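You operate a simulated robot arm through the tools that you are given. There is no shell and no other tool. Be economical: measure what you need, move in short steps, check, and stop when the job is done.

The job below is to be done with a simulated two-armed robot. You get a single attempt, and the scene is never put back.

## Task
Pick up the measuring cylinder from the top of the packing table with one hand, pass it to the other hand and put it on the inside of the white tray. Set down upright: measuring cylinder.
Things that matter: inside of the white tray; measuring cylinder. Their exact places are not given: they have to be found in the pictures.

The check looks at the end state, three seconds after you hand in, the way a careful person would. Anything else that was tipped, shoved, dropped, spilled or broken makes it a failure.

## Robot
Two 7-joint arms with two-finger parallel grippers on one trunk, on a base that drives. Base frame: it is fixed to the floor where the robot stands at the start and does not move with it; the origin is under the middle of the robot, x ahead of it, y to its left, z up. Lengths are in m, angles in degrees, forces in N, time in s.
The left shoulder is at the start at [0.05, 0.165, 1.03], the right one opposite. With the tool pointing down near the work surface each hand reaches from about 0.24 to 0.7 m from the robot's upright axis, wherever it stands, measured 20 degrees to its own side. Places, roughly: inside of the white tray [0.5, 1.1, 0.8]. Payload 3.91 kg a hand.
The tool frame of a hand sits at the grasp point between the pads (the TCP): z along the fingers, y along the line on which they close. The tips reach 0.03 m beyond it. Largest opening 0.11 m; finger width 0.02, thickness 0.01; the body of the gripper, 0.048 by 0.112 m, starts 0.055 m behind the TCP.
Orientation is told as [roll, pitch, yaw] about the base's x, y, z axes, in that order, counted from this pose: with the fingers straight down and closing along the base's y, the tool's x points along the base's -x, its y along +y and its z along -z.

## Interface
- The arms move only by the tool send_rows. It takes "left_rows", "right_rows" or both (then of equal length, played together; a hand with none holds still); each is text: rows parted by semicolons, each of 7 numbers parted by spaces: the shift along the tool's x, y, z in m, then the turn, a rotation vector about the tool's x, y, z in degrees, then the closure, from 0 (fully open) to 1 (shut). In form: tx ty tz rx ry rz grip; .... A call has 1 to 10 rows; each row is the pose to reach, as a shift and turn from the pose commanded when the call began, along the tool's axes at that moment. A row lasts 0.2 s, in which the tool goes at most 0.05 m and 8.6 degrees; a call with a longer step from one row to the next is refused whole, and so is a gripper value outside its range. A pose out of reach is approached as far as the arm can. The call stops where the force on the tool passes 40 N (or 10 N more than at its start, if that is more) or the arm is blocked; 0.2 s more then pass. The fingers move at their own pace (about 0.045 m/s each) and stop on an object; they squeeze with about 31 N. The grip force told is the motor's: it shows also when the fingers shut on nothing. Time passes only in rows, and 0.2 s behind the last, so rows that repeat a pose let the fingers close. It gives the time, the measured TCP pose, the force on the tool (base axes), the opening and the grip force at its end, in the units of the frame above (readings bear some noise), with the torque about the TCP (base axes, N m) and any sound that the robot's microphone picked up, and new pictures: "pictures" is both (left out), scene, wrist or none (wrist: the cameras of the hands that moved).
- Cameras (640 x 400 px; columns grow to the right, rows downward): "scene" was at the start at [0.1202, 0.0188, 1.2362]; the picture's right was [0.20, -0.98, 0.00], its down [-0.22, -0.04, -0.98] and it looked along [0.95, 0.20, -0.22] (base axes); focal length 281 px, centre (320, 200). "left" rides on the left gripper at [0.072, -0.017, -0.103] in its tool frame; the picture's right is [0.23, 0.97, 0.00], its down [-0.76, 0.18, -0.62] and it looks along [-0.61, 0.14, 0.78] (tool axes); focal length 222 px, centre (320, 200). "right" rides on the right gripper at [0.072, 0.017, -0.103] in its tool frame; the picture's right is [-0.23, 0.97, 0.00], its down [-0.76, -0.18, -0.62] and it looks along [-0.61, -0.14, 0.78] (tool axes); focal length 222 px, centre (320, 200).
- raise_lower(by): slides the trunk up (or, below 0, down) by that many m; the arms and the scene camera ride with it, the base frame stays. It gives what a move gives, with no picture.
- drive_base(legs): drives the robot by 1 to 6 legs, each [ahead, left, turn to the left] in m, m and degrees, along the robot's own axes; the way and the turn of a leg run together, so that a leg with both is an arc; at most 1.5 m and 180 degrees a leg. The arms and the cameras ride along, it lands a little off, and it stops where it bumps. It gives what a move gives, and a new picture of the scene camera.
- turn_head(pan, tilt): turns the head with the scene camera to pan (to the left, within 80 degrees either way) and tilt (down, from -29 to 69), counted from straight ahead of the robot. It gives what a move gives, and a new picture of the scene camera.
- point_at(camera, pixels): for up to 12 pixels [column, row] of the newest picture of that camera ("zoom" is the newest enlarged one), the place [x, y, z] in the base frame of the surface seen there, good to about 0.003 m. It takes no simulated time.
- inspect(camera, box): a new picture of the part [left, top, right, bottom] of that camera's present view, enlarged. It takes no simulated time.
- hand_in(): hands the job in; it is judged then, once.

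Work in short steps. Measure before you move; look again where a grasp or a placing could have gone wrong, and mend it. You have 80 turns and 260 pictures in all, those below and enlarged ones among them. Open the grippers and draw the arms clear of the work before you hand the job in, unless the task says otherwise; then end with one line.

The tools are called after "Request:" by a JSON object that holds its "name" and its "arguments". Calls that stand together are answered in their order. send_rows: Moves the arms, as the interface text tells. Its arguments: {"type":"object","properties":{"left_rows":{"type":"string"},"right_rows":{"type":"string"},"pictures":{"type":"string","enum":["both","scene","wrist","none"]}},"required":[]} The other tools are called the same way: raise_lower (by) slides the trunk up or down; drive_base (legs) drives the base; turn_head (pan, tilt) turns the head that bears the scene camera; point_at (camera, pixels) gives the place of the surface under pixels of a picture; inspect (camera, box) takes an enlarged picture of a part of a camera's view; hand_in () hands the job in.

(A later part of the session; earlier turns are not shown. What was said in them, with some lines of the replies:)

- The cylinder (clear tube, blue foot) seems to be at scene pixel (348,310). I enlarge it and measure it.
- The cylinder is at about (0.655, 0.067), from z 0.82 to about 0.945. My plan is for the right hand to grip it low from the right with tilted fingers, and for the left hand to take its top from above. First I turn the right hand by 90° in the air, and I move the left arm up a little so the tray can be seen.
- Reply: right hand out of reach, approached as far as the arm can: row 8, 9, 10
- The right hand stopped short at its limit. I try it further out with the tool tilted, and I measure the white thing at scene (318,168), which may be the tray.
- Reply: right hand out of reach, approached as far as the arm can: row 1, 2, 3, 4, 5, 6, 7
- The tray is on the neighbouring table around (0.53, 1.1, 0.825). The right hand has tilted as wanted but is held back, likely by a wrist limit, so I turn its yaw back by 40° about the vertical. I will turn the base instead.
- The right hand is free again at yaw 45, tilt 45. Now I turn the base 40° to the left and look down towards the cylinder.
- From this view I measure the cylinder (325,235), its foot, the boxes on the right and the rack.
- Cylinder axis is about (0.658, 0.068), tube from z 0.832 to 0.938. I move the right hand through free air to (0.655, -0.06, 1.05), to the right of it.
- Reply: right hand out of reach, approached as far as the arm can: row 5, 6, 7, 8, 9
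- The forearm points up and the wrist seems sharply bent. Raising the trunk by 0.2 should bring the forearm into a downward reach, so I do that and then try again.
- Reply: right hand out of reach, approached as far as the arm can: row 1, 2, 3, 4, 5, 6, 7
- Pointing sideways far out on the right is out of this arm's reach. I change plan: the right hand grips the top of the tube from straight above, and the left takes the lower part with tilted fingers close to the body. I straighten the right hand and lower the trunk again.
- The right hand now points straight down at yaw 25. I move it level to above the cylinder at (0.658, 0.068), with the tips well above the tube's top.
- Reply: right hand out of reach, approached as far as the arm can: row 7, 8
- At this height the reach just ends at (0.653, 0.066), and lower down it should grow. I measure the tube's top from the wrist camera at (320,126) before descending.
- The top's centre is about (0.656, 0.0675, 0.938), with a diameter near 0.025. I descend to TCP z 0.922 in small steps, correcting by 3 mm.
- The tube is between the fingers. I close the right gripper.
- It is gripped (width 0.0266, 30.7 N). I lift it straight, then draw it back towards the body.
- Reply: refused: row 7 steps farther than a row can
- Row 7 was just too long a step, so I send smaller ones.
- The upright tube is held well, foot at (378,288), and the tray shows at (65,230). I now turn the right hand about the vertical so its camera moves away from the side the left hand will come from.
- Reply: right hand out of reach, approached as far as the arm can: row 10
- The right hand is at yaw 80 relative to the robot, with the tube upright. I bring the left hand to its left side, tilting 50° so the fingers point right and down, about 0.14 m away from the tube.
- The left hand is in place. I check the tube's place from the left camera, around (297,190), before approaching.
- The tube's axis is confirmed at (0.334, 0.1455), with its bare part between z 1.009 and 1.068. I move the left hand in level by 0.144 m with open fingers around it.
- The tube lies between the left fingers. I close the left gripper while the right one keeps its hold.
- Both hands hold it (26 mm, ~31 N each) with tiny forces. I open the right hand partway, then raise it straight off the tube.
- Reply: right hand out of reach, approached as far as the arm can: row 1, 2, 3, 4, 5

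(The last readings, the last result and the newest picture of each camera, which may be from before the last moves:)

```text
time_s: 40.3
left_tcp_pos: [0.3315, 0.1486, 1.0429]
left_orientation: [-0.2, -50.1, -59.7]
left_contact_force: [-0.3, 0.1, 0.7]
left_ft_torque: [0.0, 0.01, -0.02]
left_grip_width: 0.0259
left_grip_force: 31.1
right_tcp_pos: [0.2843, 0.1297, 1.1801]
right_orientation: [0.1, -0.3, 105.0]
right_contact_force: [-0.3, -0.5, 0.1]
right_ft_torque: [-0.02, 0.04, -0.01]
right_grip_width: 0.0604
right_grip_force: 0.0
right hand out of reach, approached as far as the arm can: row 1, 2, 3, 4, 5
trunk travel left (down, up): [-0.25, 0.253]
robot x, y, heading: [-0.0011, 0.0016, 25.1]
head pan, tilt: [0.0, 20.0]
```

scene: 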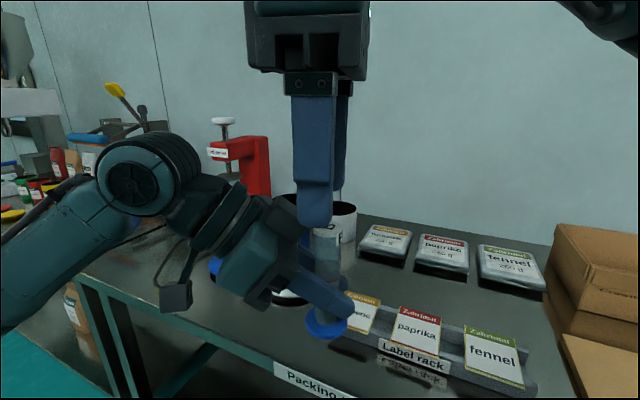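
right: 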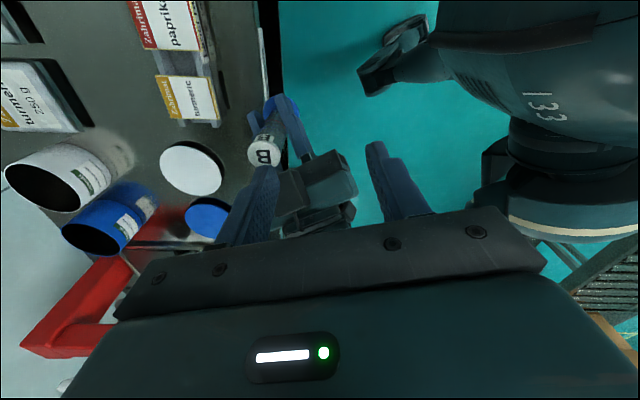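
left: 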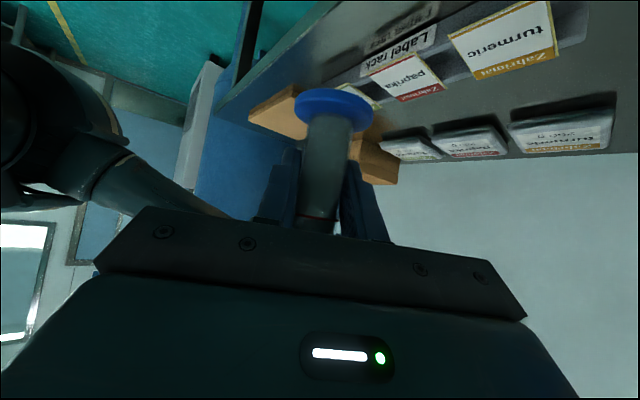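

The right hand is clear above the tube and the left still holds it. I draw the right hand off to the right, turning it back to its normal yaw.

Request:
{"name": "send_rows", "arguments": {"right_rows": "0.03 0 0 0 0 4 0.45; 0.06 0 0 0 0 12 0.45; 0.09 0 0 0 0 20 0.4; 0.12 0 0 0 0 28 0.3; 0.14 0 0 0 0 36 0.2; 0.14 0 0 0 0 44 0.1; 0.14 0 0 0 0 52 0; 0.14 0 0 0 0 60 0; 0.14 0 0 0 0 68 0; 0.14 0 0 0 0 76 0", "pictures": "scene"}}

Request:
{"name": "inspect", "arguments": {"camera": "scene", "box": [240, 190, 400, 360]}}

Request:
{"name": "point_at", "arguments": {"camera": "scene", "pixels": [[15, 232], [65, 213], [110, 225], [45, 248], [65, 231], [45, 225], [85, 222], [20, 240], [327, 240], [327, 325]]}}

```text
time_s: 42.5
left_tcp_pos: [0.3313, 0.1504, 1.0433]
left_orientation: [-0.1, -50.1, -59.6]
left_contact_force: [-0.2, 0.4, -0.7]
left_ft_torque: [0.01, 0.0, -0.01]
left_grip_width: 0.0262
left_grip_force: 31.6
right_tcp_pos: [0.3205, -0.0048, 1.1779]
right_orientation: [0.2, 0.0, 29.0]
right_contact_force: [0.1, -0.1, -0.4]
right_ft_torque: [0.05, -0.03, 0.02]
right_grip_width: 0.1099
right_grip_force: 0.1
trunk travel left (down, up): [-0.25, 0.253]
robot x, y, heading: [0.0014, -0.0007, 25.2]
head pan, tilt: [0.0, 20.0]
```

scene: 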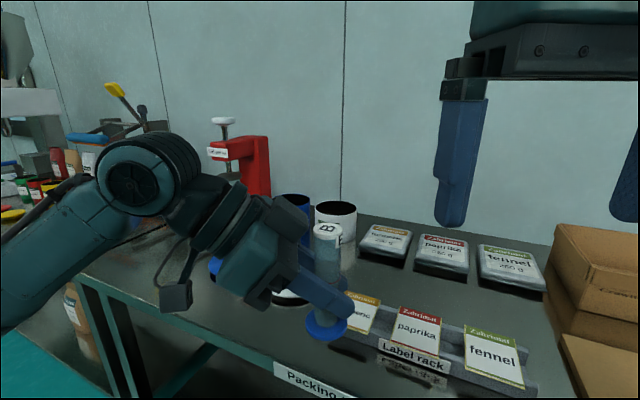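

```text
2.35 times, centred on (320, 275) of scene
```

zoom: 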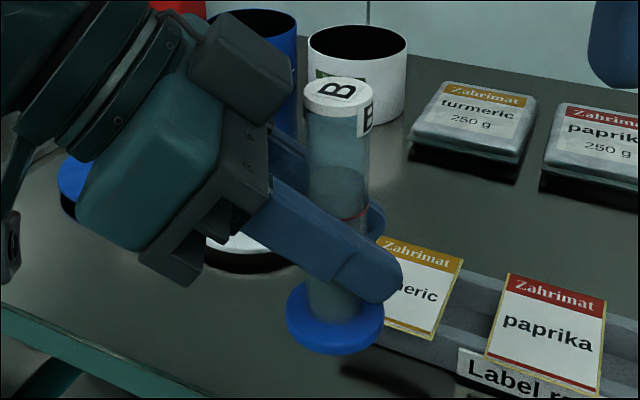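

```text
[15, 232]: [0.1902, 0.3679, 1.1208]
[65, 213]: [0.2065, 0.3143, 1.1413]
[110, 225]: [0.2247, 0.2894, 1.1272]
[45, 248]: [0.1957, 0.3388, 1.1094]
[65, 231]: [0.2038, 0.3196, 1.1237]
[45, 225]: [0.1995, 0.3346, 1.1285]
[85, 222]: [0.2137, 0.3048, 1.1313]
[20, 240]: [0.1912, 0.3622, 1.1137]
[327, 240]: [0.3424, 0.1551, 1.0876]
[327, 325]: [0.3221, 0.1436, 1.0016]
```

The hand-over worked, and the tube stands upright in the left hand with its lower part gripped. Now I check the way to the tray: head to the left.

Request:
{"name": "turn_head", "arguments": {"pan": 50, "tilt": 30}}

Request:
{"name": "turn_head", "arguments": {"pan": 80, "tilt": 25}}

```text
time_s: 43.7
left_tcp_pos: [0.3322, 0.1492, 1.0425]
left_orientation: [-0.2, -50.0, -59.7]
left_contact_force: [0.3, -0.7, 0.1]
left_ft_torque: [-0.01, -0.01, 0.01]
left_grip_width: 0.026
left_grip_force: 31.3
right_tcp_pos: [0.3187, -0.0049, 1.1788]
right_orientation: [0.1, 0.0, 29.0]
right_contact_force: [0.0, 0.6, 0.4]
right_ft_torque: [0.0, -0.02, 0.0]
right_grip_width: 0.11
right_grip_force: 0.0
trunk travel left (down, up): [-0.25, 0.253]
robot x, y, heading: [-0.0015, 0.0001, 25.0]
head pan, tilt: [50.0, 30.0]
```

scene: 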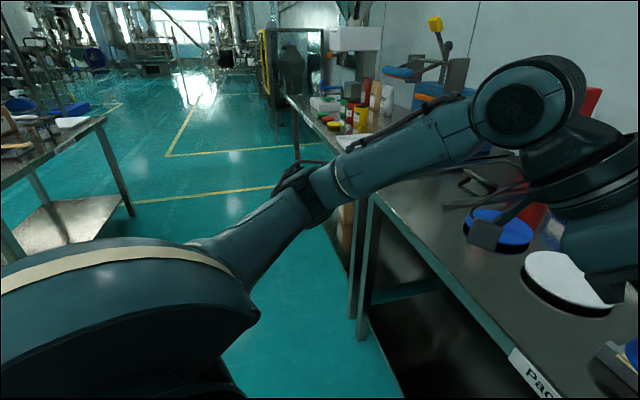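

```text
time_s: 44.6
left_tcp_pos: [0.331, 0.1495, 1.0443]
left_orientation: [-0.1, -50.1, -59.7]
left_contact_force: [0.0, -0.3, 0.7]
left_ft_torque: [0.02, -0.02, -0.02]
left_grip_width: 0.0262
left_grip_force: 31.5
right_tcp_pos: [0.3189, -0.0048, 1.1784]
right_orientation: [0.2, 0.0, 29.1]
right_contact_force: [-0.2, 0.2, 0.0]
right_ft_torque: [0.01, 0.0, 0.01]
right_grip_width: 0.11
right_grip_force: 0.1
trunk travel left (down, up): [-0.25, 0.253]
robot x, y, heading: [0.0006, 0.0041, 25.2]
head pan, tilt: [80.0, 25.0]
```

scene: 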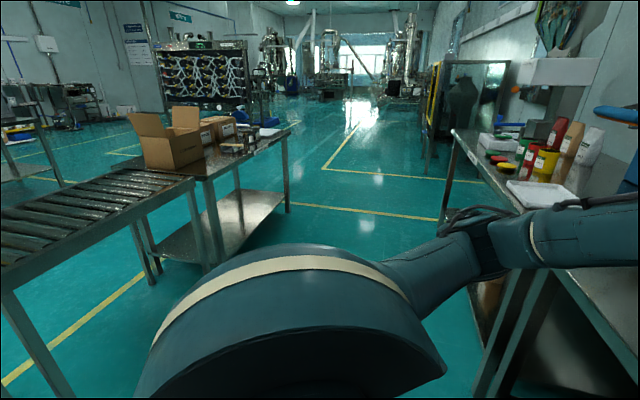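

Request:
{"name": "point_at", "arguments": {"camera": "scene", "pixels": [[190, 180], [5, 285], [290, 130], [215, 175], [455, 135], [535, 205], [507, 183], [560, 190], [540, 183], [530, 200], [585, 205], [480, 290]]}}

Request:
{"name": "inspect", "arguments": {"camera": "scene", "box": [480, 110, 640, 230]}}

```text
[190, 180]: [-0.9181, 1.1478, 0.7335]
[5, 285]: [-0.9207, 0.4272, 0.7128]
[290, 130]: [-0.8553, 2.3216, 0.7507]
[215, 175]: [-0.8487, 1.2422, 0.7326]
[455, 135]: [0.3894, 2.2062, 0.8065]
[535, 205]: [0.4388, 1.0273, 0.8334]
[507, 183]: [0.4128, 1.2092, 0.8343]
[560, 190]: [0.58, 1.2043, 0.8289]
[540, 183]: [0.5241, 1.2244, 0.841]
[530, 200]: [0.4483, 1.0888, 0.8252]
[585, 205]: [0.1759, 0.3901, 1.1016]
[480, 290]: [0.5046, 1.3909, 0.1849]
```

```text
3.33 times, centred on (560, 170) of scene
```

zoom: 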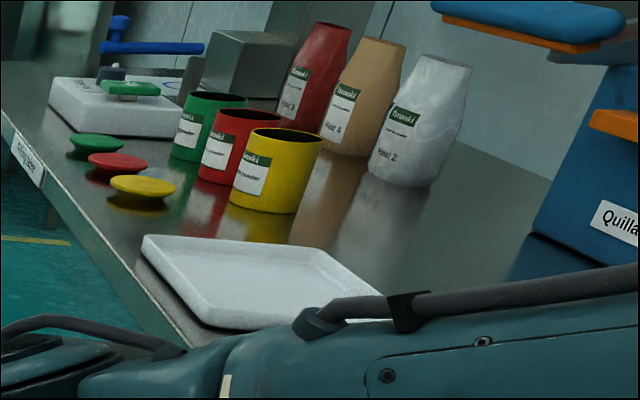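

The tray spans about x 0.42–0.60, y 1.01–1.22, floor 0.825, rim about 0.84. The way along y is clear (conveyor at x -0.85, table edge at x 0.39), so I turn to heading 0 and drive left in two legs.

Request:
{"name": "drive_base", "arguments": {"legs": [[0, 0, -25.2], [0, 0.45, 0], [0, 0.45, 0]]}}

Request:
{"name": "turn_head", "arguments": {"pan": 12, "tilt": 25}}

```text
time_s: 50.9
left_tcp_pos: [0.3565, 0.8914, 1.043]
left_orientation: [0.0, -50.0, -84.4]
left_contact_force: [0.3, -0.1, -0.1]
left_ft_torque: [0.02, 0.01, -0.02]
left_grip_width: 0.0257
left_grip_force: 31.0
right_tcp_pos: [0.2797, 0.7569, 1.179]
right_orientation: [0.3, 0.1, 4.5]
right_contact_force: [-1.1, 1.2, -0.2]
right_ft_torque: [-0.05, 0.04, 0.0]
right_grip_width: 0.1099
right_grip_force: 0.0
trunk travel left (down, up): [-0.25, 0.253]
robot x, y, heading: [-0.0094, 0.8956, 0.8]
head pan, tilt: [80.0, 25.0]
```

scene: 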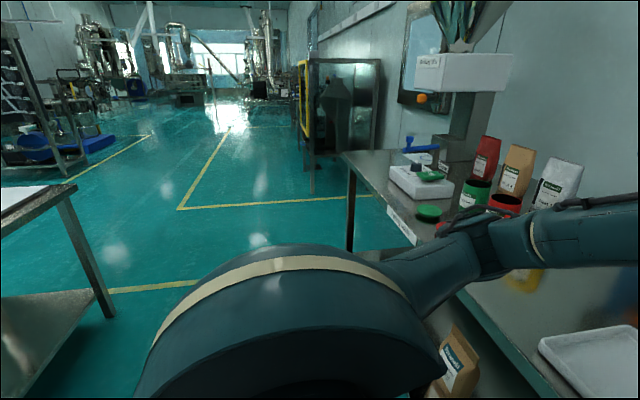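

```text
time_s: 52.3
left_tcp_pos: [0.3555, 0.892, 1.0437]
left_orientation: [-0.1, -50.0, -84.3]
left_contact_force: [0.7, 0.3, 0.6]
left_ft_torque: [0.02, 0.02, 0.0]
left_grip_width: 0.0257
left_grip_force: 30.9
right_tcp_pos: [0.28, 0.7562, 1.1779]
right_orientation: [0.2, 0.0, 4.4]
right_contact_force: [-0.3, 0.0, -0.6]
right_ft_torque: [-0.03, 0.03, 0.01]
right_grip_width: 0.1101
right_grip_force: 0.0
trunk travel left (down, up): [-0.25, 0.253]
robot x, y, heading: [-0.0056, 0.8946, 0.2]
head pan, tilt: [12.0, 25.0]
```

scene: 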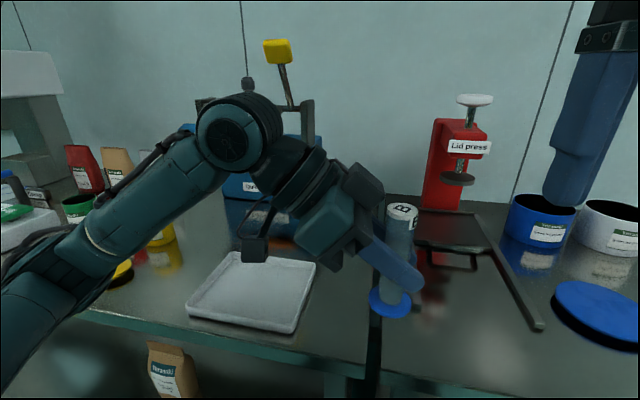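

The tray is well in view at (250,290). I measure its corners and floor, and the wrist camera's lowest point (255,260).

Request:
{"name": "point_at", "arguments": {"camera": "scene", "pixels": [[188, 305], [293, 330], [313, 263], [233, 254], [250, 290], [220, 300], [280, 305], [240, 270], [255, 259], [245, 258], [390, 305], [402, 207]]}}

Request:
{"name": "inspect", "arguments": {"camera": "scene", "box": [170, 180, 450, 350]}}

```text
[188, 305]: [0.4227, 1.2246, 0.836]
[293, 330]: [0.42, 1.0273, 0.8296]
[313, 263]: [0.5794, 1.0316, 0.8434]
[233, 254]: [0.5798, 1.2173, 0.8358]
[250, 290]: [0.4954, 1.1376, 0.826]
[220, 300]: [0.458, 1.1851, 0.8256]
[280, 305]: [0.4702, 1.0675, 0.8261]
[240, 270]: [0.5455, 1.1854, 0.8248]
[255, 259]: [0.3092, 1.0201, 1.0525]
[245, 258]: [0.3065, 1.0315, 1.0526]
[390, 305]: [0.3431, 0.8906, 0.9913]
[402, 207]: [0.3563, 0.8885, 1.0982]
```

```text
2.29 times, centred on (310, 265) of scene
```

zoom: 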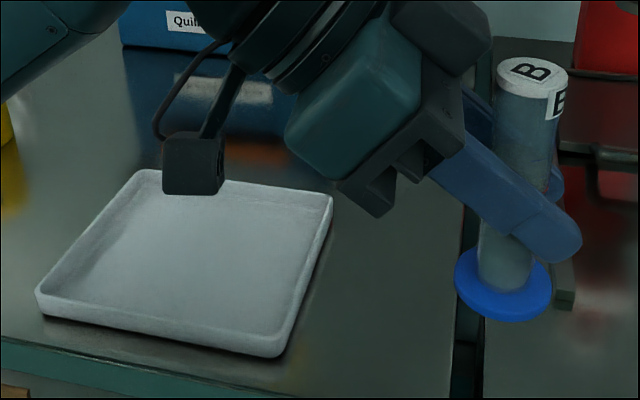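

I measure the foot and top of the held tube more closely to know how far its bottom lies below the left TCP.

Request:
{"name": "inspect", "arguments": {"camera": "scene", "box": [350, 190, 440, 330]}}

Request:
{"name": "point_at", "arguments": {"camera": "scene", "pixels": [[402, 207], [402, 213], [405, 220], [390, 285], [390, 295], [390, 300], [390, 305], [390, 310], [390, 315], [376, 302], [406, 302]]}}

```text
2.86 times, centred on (395, 260) of scene
```

zoom: 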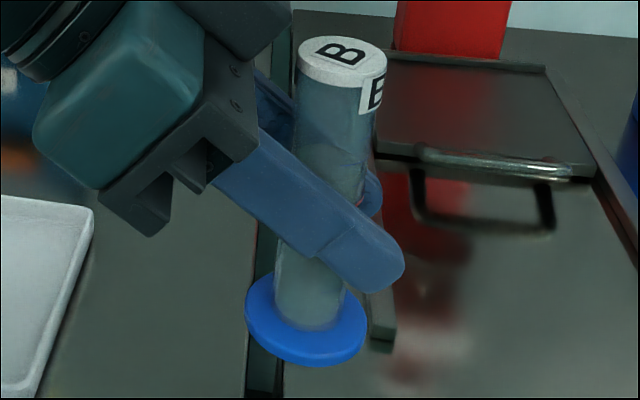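

```text
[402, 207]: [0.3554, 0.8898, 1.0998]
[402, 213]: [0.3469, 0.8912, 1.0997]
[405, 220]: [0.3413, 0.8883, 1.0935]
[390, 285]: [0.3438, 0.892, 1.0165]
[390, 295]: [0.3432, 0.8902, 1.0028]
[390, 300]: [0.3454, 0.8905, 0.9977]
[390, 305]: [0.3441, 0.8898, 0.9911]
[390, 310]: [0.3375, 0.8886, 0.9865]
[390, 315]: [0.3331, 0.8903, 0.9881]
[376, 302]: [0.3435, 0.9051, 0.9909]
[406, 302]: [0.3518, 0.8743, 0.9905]
```

The top is at z 1.100 and the foot bottom about 0.982, so the tube sits some 0.014 m lower in the left hand than I reckoned (bottom 0.061 below the TCP), still upright. I now turn the left hand about the vertical to point forward while moving a little out and left.

Request:
{"name": "send_rows", "arguments": {"left_rows": "0.0068 0.0066 -0.0081 -6.36 0 -5.34 1; 0.0135 0.0132 -0.0161 -12.7 0 -10.7 1; 0.0203 0.0198 -0.0242 -19.1 0 -16 1; 0.027 0.0264 -0.0322 -25.4 0 -21.4 1; 0.0338 0.033 -0.0403 -31.8 0 -26.7 1; 0.0405 0.0397 -0.0483 -38.2 0 -32 1; 0.0473 0.0463 -0.0564 -44.5 0 -37.4 1; 0.054 0.0529 -0.0644 -50.9 0 -42.7 1; 0.0608 0.0595 -0.0725 -57.2 0 -48.1 1; 0.0608 0.0595 -0.0725 -57.2 0 -48.1 1", "pictures": "both"}}

```text
time_s: 54.5
left_tcp_pos: [0.4059, 0.9905, 1.043]
left_orientation: [-0.2, -49.9, -9.4]
left_contact_force: [-1.2, 0.0, -0.2]
left_ft_torque: [-0.02, 0.02, -0.02]
left_grip_width: 0.026
left_grip_force: 30.9
right_tcp_pos: [0.2802, 0.7571, 1.1795]
right_orientation: [0.2, 0.0, 4.3]
right_contact_force: [0.1, 0.1, -0.6]
right_ft_torque: [0.0, 0.01, 0.05]
right_grip_width: 0.1101
right_grip_force: 0.0
trunk travel left (down, up): [-0.25, 0.253]
robot x, y, heading: [-0.0052, 0.8912, 0.6]
head pan, tilt: [12.0, 25.0]
```

scene: 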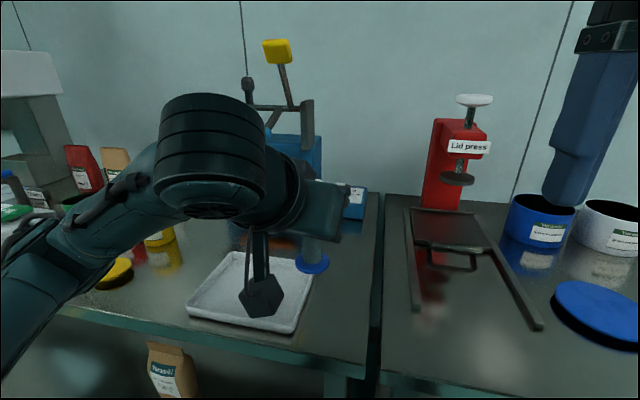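
left: 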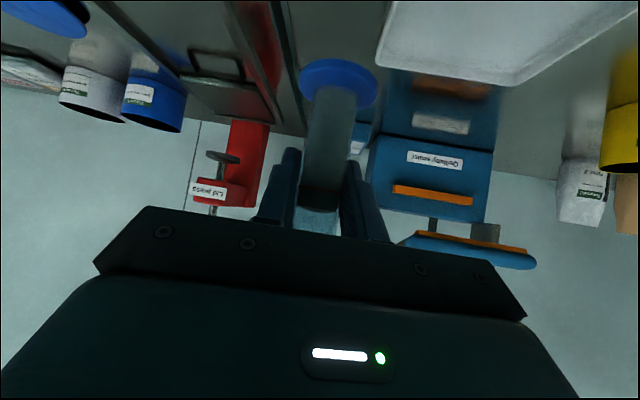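

The tube is still upright and held; the foot shows at (338,83) in the wrist view. I move level to above the tray's middle at (0.50, 1.125).

Request:
{"name": "send_rows", "arguments": {"left_rows": "-0.0086 0.0295 0.0102 0 0 0 1; -0.0172 0.059 0.0205 0 0 0 1; -0.0258 0.0884 0.0307 0 0 0 1; -0.0344 0.118 0.041 0 0 0 1; -0.043 0.1474 0.0512 0 0 0 1; -0.043 0.1474 0.0512 0 0 0 1", "pictures": "both"}}

```text
time_s: 55.9
left_tcp_pos: [0.4965, 1.126, 1.0438]
left_orientation: [-0.2, -49.9, -9.7]
left_contact_force: [-0.8, -0.7, -0.2]
left_ft_torque: [0.02, 0.02, 0.0]
left_grip_width: 0.0261
left_grip_force: 31.0
right_tcp_pos: [0.2803, 0.7574, 1.1784]
right_orientation: [0.2, 0.0, 4.4]
right_contact_force: [-0.2, 0.0, 0.5]
right_ft_torque: [0.0, 0.0, 0.03]
right_grip_width: 0.11
right_grip_force: 0.1
trunk travel left (down, up): [-0.25, 0.253]
robot x, y, heading: [-0.0101, 0.8944, 0.3]
head pan, tilt: [12.0, 25.0]
```

scene: 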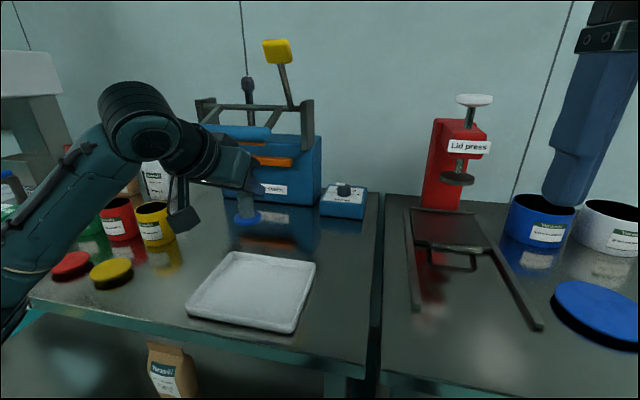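
left: 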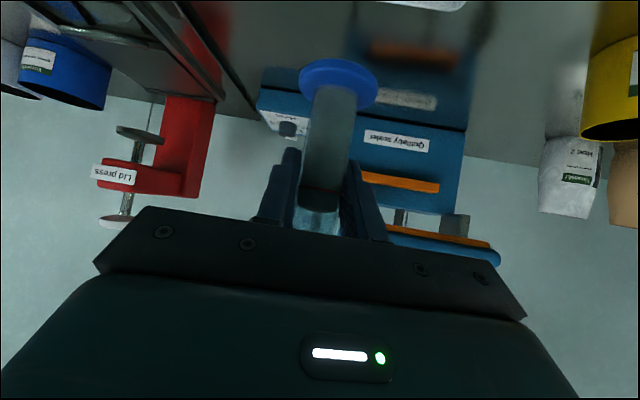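

The foot stays at (338,83) in the wrist view, so nothing slips any more. I measure the foot in the scene (245,218) and look for any lean.

Request:
{"name": "inspect", "arguments": {"camera": "scene", "box": [200, 150, 300, 240]}}

Request:
{"name": "point_at", "arguments": {"camera": "scene", "pixels": [[247, 195], [247, 205], [247, 210], [247, 217], [247, 220], [247, 223], [234, 218], [260, 218], [247, 180]]}}

Request:
{"name": "point_at", "arguments": {"camera": "left", "pixels": [[333, 105], [328, 130], [322, 165], [338, 90], [338, 75], [302, 82], [376, 86]]}}

```text
4.44 times, centred on (250, 195) of scene
```

zoom: 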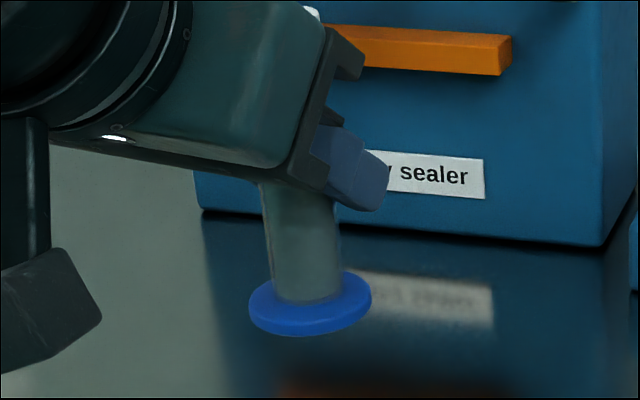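

```text
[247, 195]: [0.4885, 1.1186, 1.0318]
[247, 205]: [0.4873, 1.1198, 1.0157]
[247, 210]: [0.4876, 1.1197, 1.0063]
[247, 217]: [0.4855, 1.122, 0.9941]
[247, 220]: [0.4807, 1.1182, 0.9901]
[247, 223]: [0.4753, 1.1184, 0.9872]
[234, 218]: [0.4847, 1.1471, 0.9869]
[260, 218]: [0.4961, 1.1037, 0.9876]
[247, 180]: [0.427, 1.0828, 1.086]
```

```text
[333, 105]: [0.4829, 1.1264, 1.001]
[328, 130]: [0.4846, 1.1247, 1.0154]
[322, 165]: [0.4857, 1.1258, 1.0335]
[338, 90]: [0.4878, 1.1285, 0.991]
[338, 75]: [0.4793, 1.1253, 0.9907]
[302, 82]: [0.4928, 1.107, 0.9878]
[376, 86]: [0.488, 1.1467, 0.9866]
```

The foot is level within a millimetre (left edge z 0.987, right 0.988), with its bottom about 0.982. I descend 0.145 straight down, leaving about a centimetre.

Request:
{"name": "send_rows", "arguments": {"left_rows": "0.023 0 0.0193 0 0 0 1; 0.046 0 0.0386 0 0 0 1; 0.069 0 0.0579 0 0 0 1; 0.092 0 0.0772 0 0 0 1; 0.104 0 0.0873 0 0 0 1; 0.111 0 0.0932 0 0 0 1; 0.111 0 0.0932 0 0 0 1", "pictures": "both"}}

Request:
{"name": "inspect", "arguments": {"camera": "scene", "box": [170, 200, 330, 340]}}

```text
time_s: 57.5
left_tcp_pos: [0.4945, 1.1246, 0.8971]
left_orientation: [-0.1, -49.9, -9.7]
left_contact_force: [-0.3, -0.2, 0.6]
left_ft_torque: [0.0, 0.0, 0.01]
left_grip_width: 0.0258
left_grip_force: 31.0
right_tcp_pos: [0.2797, 0.7575, 1.1788]
right_orientation: [0.2, -0.1, 4.4]
right_contact_force: [0.7, -0.5, -0.3]
right_ft_torque: [-0.04, 0.04, -0.02]
right_grip_width: 0.11
right_grip_force: 0.0
trunk travel left (down, up): [-0.25, 0.253]
robot x, y, heading: [-0.0057, 0.8936, 0.5]
head pan, tilt: [12.0, 25.0]
```

scene: 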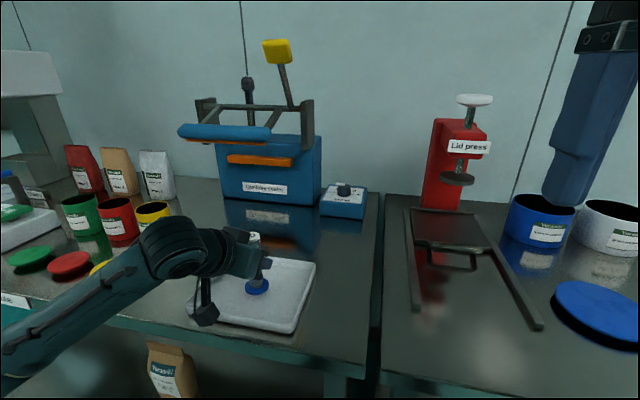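
left: 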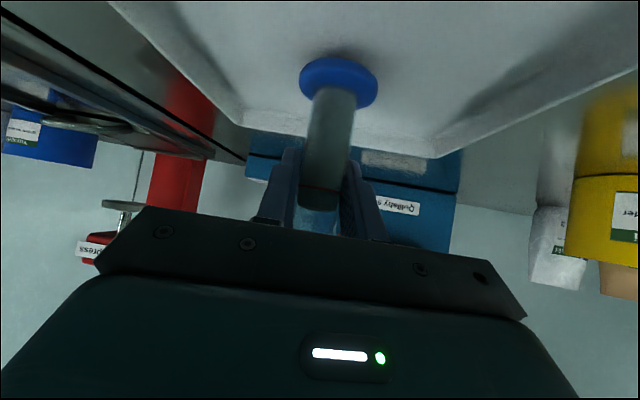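

```text
2.86 times, centred on (250, 270) of scene
```

zoom: 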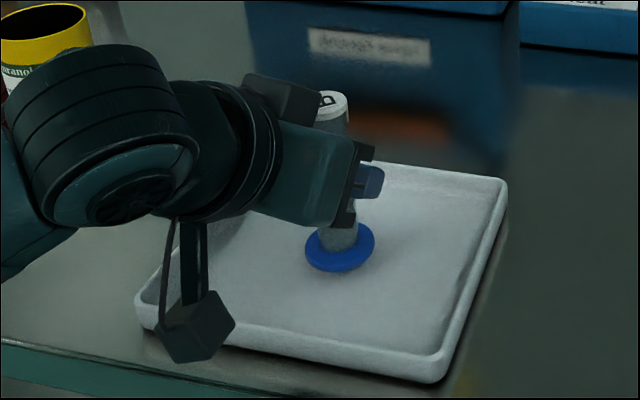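

The tube hangs over the tray's middle. I check the wrist camera box's lowest point against the front rim, and the foot's height.

Request:
{"name": "point_at", "arguments": {"camera": "zoom", "pixels": [[190, 357], [175, 345], [225, 335], [150, 325], [340, 262], [340, 270], [312, 250], [372, 245], [325, 100], [250, 330]]}}

```text
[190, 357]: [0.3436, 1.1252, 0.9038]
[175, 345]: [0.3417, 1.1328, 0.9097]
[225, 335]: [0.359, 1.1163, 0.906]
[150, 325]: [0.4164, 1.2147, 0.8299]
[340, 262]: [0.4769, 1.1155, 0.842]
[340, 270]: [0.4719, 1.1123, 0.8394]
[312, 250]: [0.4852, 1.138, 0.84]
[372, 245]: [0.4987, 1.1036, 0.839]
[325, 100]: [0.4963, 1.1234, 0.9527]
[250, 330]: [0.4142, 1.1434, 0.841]
```

The camera clears by 6 cm and the foot is about 1 cm above the floor. I lower 8 mm in 2 mm steps and watch the force.

Request:
{"name": "send_rows", "arguments": {"left_rows": "0.0015 0 0.0013 0 0 0 1; 0.0031 0 0.0026 0 0 0 1; 0.0046 0 0.0039 0 0 0 1; 0.0061 0 0.0051 0 0 0 1", "pictures": "none"}}

```text
time_s: 58.5
left_tcp_pos: [0.4966, 1.1245, 0.8914]
left_orientation: [-0.2, -49.9, -9.6]
left_contact_force: [0.0, 0.9, -0.5]
left_ft_torque: [0.03, 0.01, -0.01]
left_grip_width: 0.0256
left_grip_force: 30.8
right_tcp_pos: [0.2791, 0.7568, 1.1793]
right_orientation: [0.2, 0.0, 4.4]
right_contact_force: [0.6, 0.4, -0.4]
right_ft_torque: [-0.02, -0.01, 0.03]
right_grip_width: 0.1104
right_grip_force: 0.0
trunk travel left (down, up): [-0.25, 0.253]
robot x, y, heading: [-0.0083, 0.8911, 0.4]
head pan, tilt: [12.0, 25.0]
```

No contact yet. I go on in 1 mm steps.

Request:
{"name": "send_rows", "arguments": {"left_rows": "0.0008 0 0.0006 0 0 0 1; 0.0015 0 0.0013 0 0 0 1; 0.0023 0 0.0019 0 0 0 1", "pictures": "none"}}

Request:
{"name": "inspect", "arguments": {"camera": "scene", "box": [220, 220, 300, 310]}}

```text
time_s: 59.3
left_tcp_pos: [0.4969, 1.1259, 0.8865]
left_orientation: [-0.1, -49.9, -9.6]
left_contact_force: [-0.4, 0.3, -0.4]
left_ft_torque: [0.0, -0.01, 0.01]
left_grip_width: 0.0257
left_grip_force: 31.2
right_tcp_pos: [0.2796, 0.7571, 1.1796]
right_orientation: [0.1, 0.0, 4.3]
right_contact_force: [-0.1, 0.2, 0.2]
right_ft_torque: [0.03, 0.01, 0.02]
right_grip_width: 0.11
right_grip_force: 0.1
trunk travel left (down, up): [-0.25, 0.253]
robot x, y, heading: [-0.0054, 0.8966, 0.5]
head pan, tilt: [12.0, 25.0]
```

```text
4.44 times, centred on (260, 265) of scene
```

zoom: 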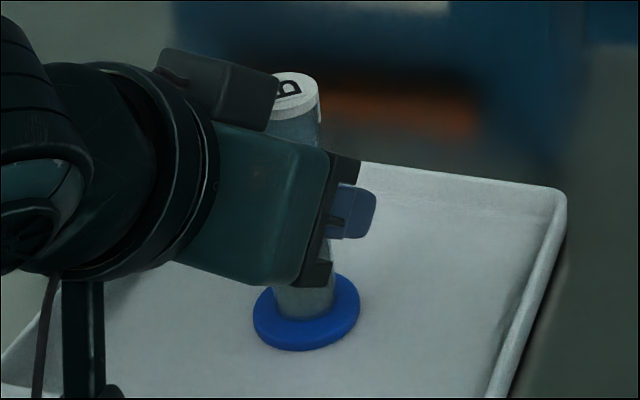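

Still no contact. Three more 1 mm steps.

Request:
{"name": "send_rows", "arguments": {"left_rows": "0.0008 0 0.0006 0 0 0 1; 0.0015 0 0.0013 0 0 0 1; 0.0023 0 0.0019 0 0 0 1", "pictures": "none"}}

```text
time_s: 60.1
left_tcp_pos: [0.496, 1.1254, 0.8865]
left_orientation: [0.0, -50.4, -9.6]
left_contact_force: [-3.4, 3.0, 12.6]
left_ft_torque: [0.12, -0.11, 0.08]
left_grip_width: 0.026
left_grip_force: 31.4
right_tcp_pos: [0.2789, 0.7577, 1.1793]
right_orientation: [0.2, 0.0, 4.4]
right_contact_force: [0.3, -0.1, 0.4]
right_ft_torque: [0.0, 0.01, -0.02]
right_grip_width: 0.1101
right_grip_force: 0.1
trunk travel left (down, up): [-0.25, 0.253]
robot x, y, heading: [-0.0033, 0.8917, 0.6]
head pan, tilt: [12.0, 25.0]
```

Contact: 12.6 N upward at TCP z 0.8865. I ease up 2 mm to take the load off and look before opening.

Request:
{"name": "send_rows", "arguments": {"left_rows": "-0.0008 0 -0.0006 0 0 0 1; -0.0013 0 -0.0011 0 0 0 1; -0.0013 0 -0.0011 0 0 0 1", "pictures": "both"}}

Request:
{"name": "inspect", "arguments": {"camera": "scene", "box": [220, 220, 300, 310]}}

```text
time_s: 60.9
left_tcp_pos: [0.4965, 1.1259, 0.8867]
left_orientation: [-0.1, -50.1, -9.6]
left_contact_force: [0.6, 3.7, 14.3]
left_ft_torque: [0.12, -0.28, 0.08]
left_grip_width: 0.0257
left_grip_force: 31.5
right_tcp_pos: [0.2786, 0.756, 1.1798]
right_orientation: [0.2, 0.1, 4.4]
right_contact_force: [-0.7, 0.2, 0.7]
right_ft_torque: [0.02, -0.03, 0.0]
right_grip_width: 0.1102
right_grip_force: 0.0
trunk travel left (down, up): [-0.25, 0.253]
robot x, y, heading: [-0.0073, 0.8933, 0.5]
head pan, tilt: [12.0, 25.0]
```

scene: 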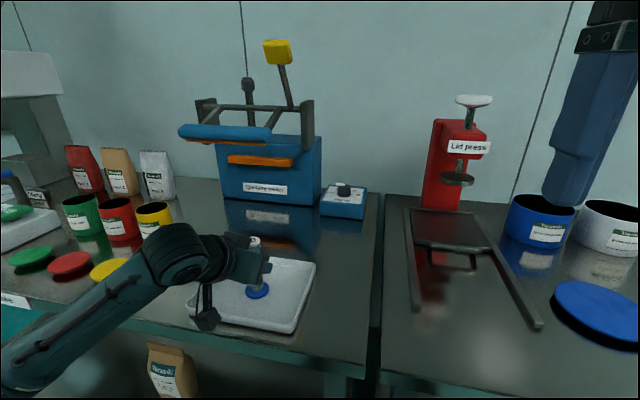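
left: 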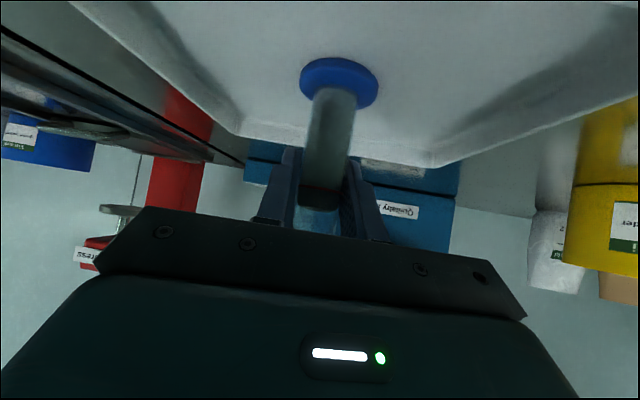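

```text
4.44 times, centred on (260, 265) of scene
```

zoom: 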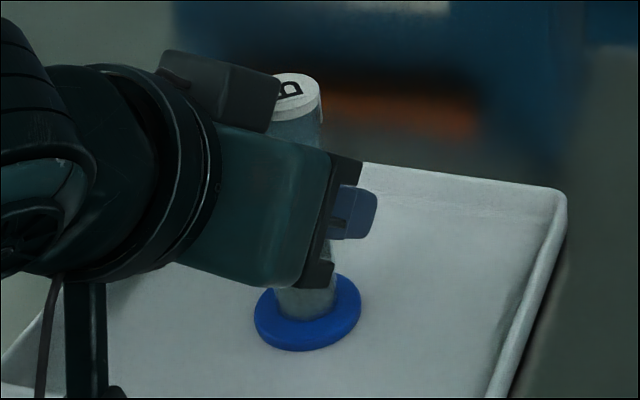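

The force is still about 14 N, so I ease up another 2 mm.

Request:
{"name": "send_rows", "arguments": {"left_rows": "-0.0008 0 -0.0006 0 0 0 1; -0.0015 0 -0.0013 0 0 0 1; -0.0015 0 -0.0013 0 0 0 1", "pictures": "none"}}

```text
time_s: 61.7
left_tcp_pos: [0.4951, 1.124, 0.8871]
left_orientation: [-0.2, -49.9, -9.5]
left_contact_force: [2.4, 1.0, 5.3]
left_ft_torque: [0.07, -0.22, 0.08]
left_grip_width: 0.026
left_grip_force: 31.0
right_tcp_pos: [0.2805, 0.7564, 1.1784]
right_orientation: [0.2, 0.0, 4.4]
right_contact_force: [0.9, -0.5, -1.1]
right_ft_torque: [0.0, 0.0, 0.01]
right_grip_width: 0.1099
right_grip_force: 0.1
trunk travel left (down, up): [-0.25, 0.253]
robot x, y, heading: [-0.0055, 0.8956, 0.8]
head pan, tilt: [12.0, 25.0]
```

Now a light 5 N remains, so the foot stands on the tray. I open the left fingers gradually.

Request:
{"name": "send_rows", "arguments": {"left_rows": "0 0 0 0 0 0 0.78; 0 0 0 0 0 0 0.74; 0 0 0 0 0 0 0.7; 0 0 0 0 0 0 0.6; 0 0 0 0 0 0 0.4; 0 0 0 0 0 0 0.2; 0 0 0 0 0 0 0; 0 0 0 0 0 0 0; 0 0 0 0 0 0 0", "pictures": "both"}}

```text
time_s: 63.7
left_tcp_pos: [0.4975, 1.1255, 0.888]
left_orientation: [-0.2, -49.9, -9.6]
left_contact_force: [-0.3, 0.0, -0.5]
left_ft_torque: [0.01, -0.01, 0.01]
left_grip_width: 0.1101
left_grip_force: 0.0
right_tcp_pos: [0.2801, 0.7573, 1.1769]
right_orientation: [0.2, 0.0, 4.5]
right_contact_force: [0.0, -0.4, -0.3]
right_ft_torque: [0.01, 0.02, 0.01]
right_grip_width: 0.1098
right_grip_force: 0.1
trunk travel left (down, up): [-0.25, 0.253]
robot x, y, heading: [-0.0101, 0.8982, 0.6]
head pan, tilt: [12.0, 25.0]
```

scene: 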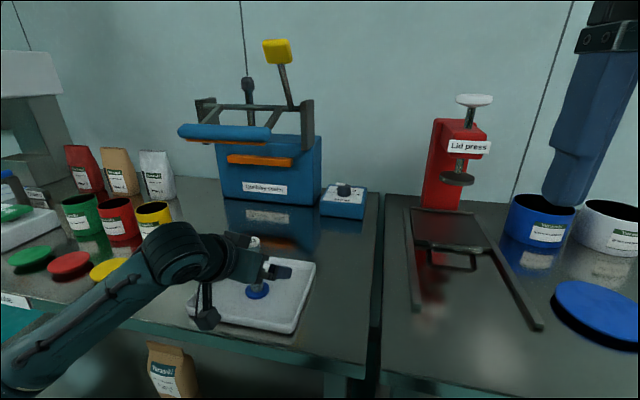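
left: 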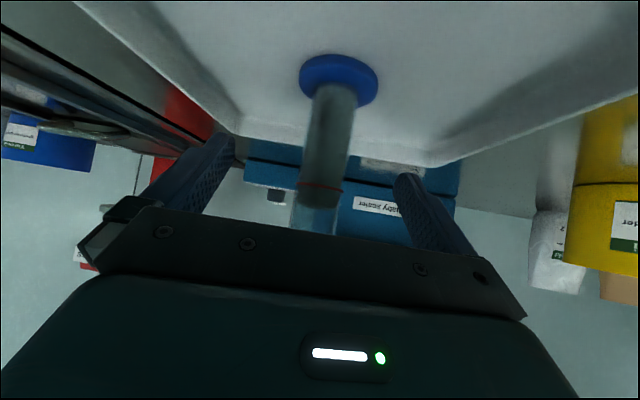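

The tube stands free between the open fingers. I withdraw straight back along the fingers.

Request:
{"name": "send_rows", "arguments": {"left_rows": "0 0 -0.02 0 0 0 0; 0 0 -0.045 0 0 0 0; 0 0 -0.07 0 0 0 0; 0 0 -0.1 0 0 0 0; 0 0 -0.13 0 0 0 0; 0 0 -0.16 0 0 0 0", "pictures": "both"}}

Request:
{"name": "inspect", "arguments": {"camera": "scene", "box": [170, 200, 330, 340]}}

```text
time_s: 65.1
left_tcp_pos: [0.3867, 1.1484, 0.9959]
left_orientation: [-0.1, -49.7, -9.8]
left_contact_force: [0.4, -0.1, -0.8]
left_ft_torque: [-0.03, 0.01, -0.01]
left_grip_width: 0.1101
left_grip_force: 0.1
left hand out of reach, approached as far as the arm can: row 6
right_tcp_pos: [0.2802, 0.7572, 1.1779]
right_orientation: [0.2, 0.0, 4.4]
right_contact_force: [-0.6, 0.6, 0.3]
right_ft_torque: [0.01, -0.01, -0.01]
right_grip_width: 0.1102
right_grip_force: 0.1
trunk travel left (down, up): [-0.25, 0.253]
robot x, y, heading: [-0.0088, 0.8951, 0.7]
head pan, tilt: [12.0, 25.0]
```

scene: 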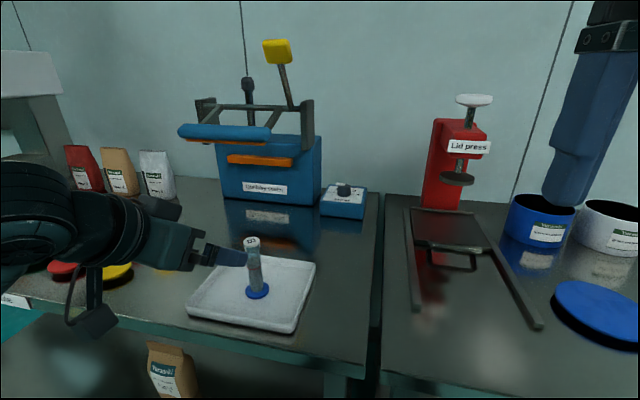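
left: 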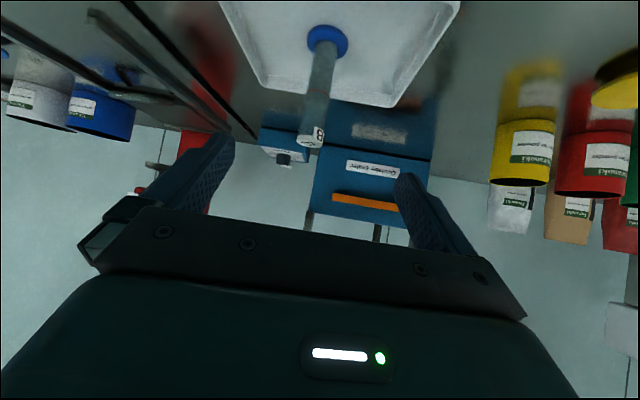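

```text
2.86 times, centred on (250, 270) of scene
```

zoom: 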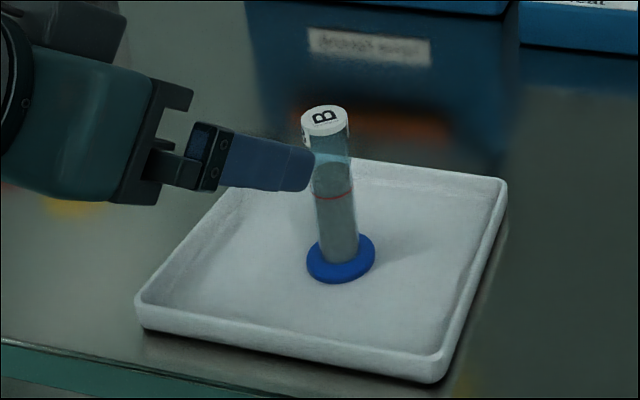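

The cylinder stands upright in the middle of the tray. I raise the left hand a little, back the base off by 0.2 m, and check again.

Request:
{"name": "send_rows", "arguments": {"left_rows": "-0.023 0 -0.019 0 0 0 0; -0.046 0 -0.038 0 0 0 0; -0.069 0 -0.057 0 0 0 0", "pictures": "none"}}

Request:
{"name": "drive_base", "arguments": {"legs": [[-0.2, 0, 0]]}}

Request:
{"name": "inspect", "arguments": {"camera": "scene", "box": [180, 180, 340, 320]}}

```text
time_s: 65.9
left_tcp_pos: [0.3852, 1.1495, 1.0837]
left_orientation: [-0.1, -49.9, -9.6]
left_contact_force: [-0.1, 0.5, 0.2]
left_ft_torque: [-0.02, 0.02, -0.01]
left_grip_width: 0.1101
left_grip_force: 0.0
right_tcp_pos: [0.2804, 0.7556, 1.179]
right_orientation: [0.2, 0.1, 4.4]
right_contact_force: [-0.2, -0.8, -0.5]
right_ft_torque: [0.02, 0.0, -0.03]
right_grip_width: 0.1102
right_grip_force: 0.0
trunk travel left (down, up): [-0.25, 0.253]
robot x, y, heading: [-0.0045, 0.8978, 0.5]
head pan, tilt: [12.0, 25.0]
```

```text
time_s: 67.5
left_tcp_pos: [0.188, 1.1468, 1.0824]
left_orientation: [0.0, -50.0, -9.8]
left_contact_force: [-0.3, 0.2, -0.3]
left_ft_torque: [0.03, -0.02, 0.0]
left_grip_width: 0.1099
left_grip_force: 0.1
right_tcp_pos: [0.0817, 0.7529, 1.1788]
right_orientation: [0.2, 0.0, 4.1]
right_contact_force: [0.0, -0.5, 0.8]
right_ft_torque: [0.02, -0.04, 0.03]
right_grip_width: 0.1099
right_grip_force: 0.1
trunk travel left (down, up): [-0.25, 0.253]
robot x, y, heading: [-0.2052, 0.8914, 0.5]
head pan, tilt: [12.0, 25.0]
```

scene: 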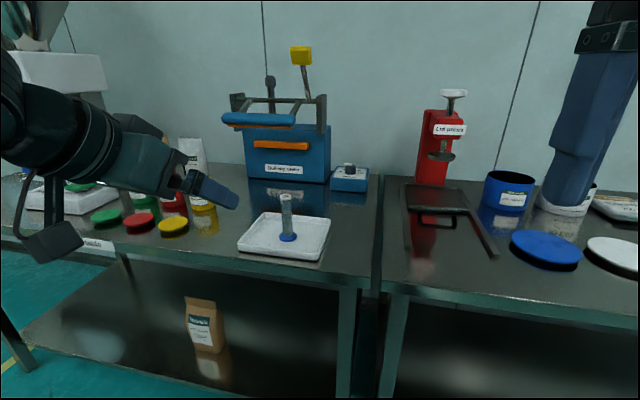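

```text
2.86 times, centred on (260, 250) of scene
```

zoom: 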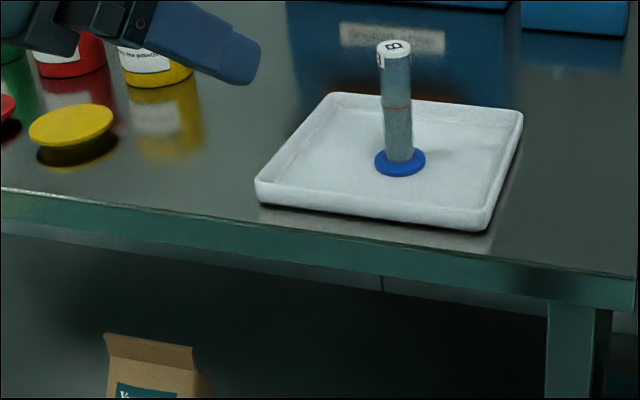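

The cylinder stands upright in the tray, nothing else has moved, and both hands are open and clear. I hand in.

Request:
{"name": "hand_in", "arguments": {}}

```text
The job is handed in.
```

The right hand picked up the measuring cylinder and passed it to the left, which set it upright in the middle of the white tray; I saw nothing else moved in the pictures I took.
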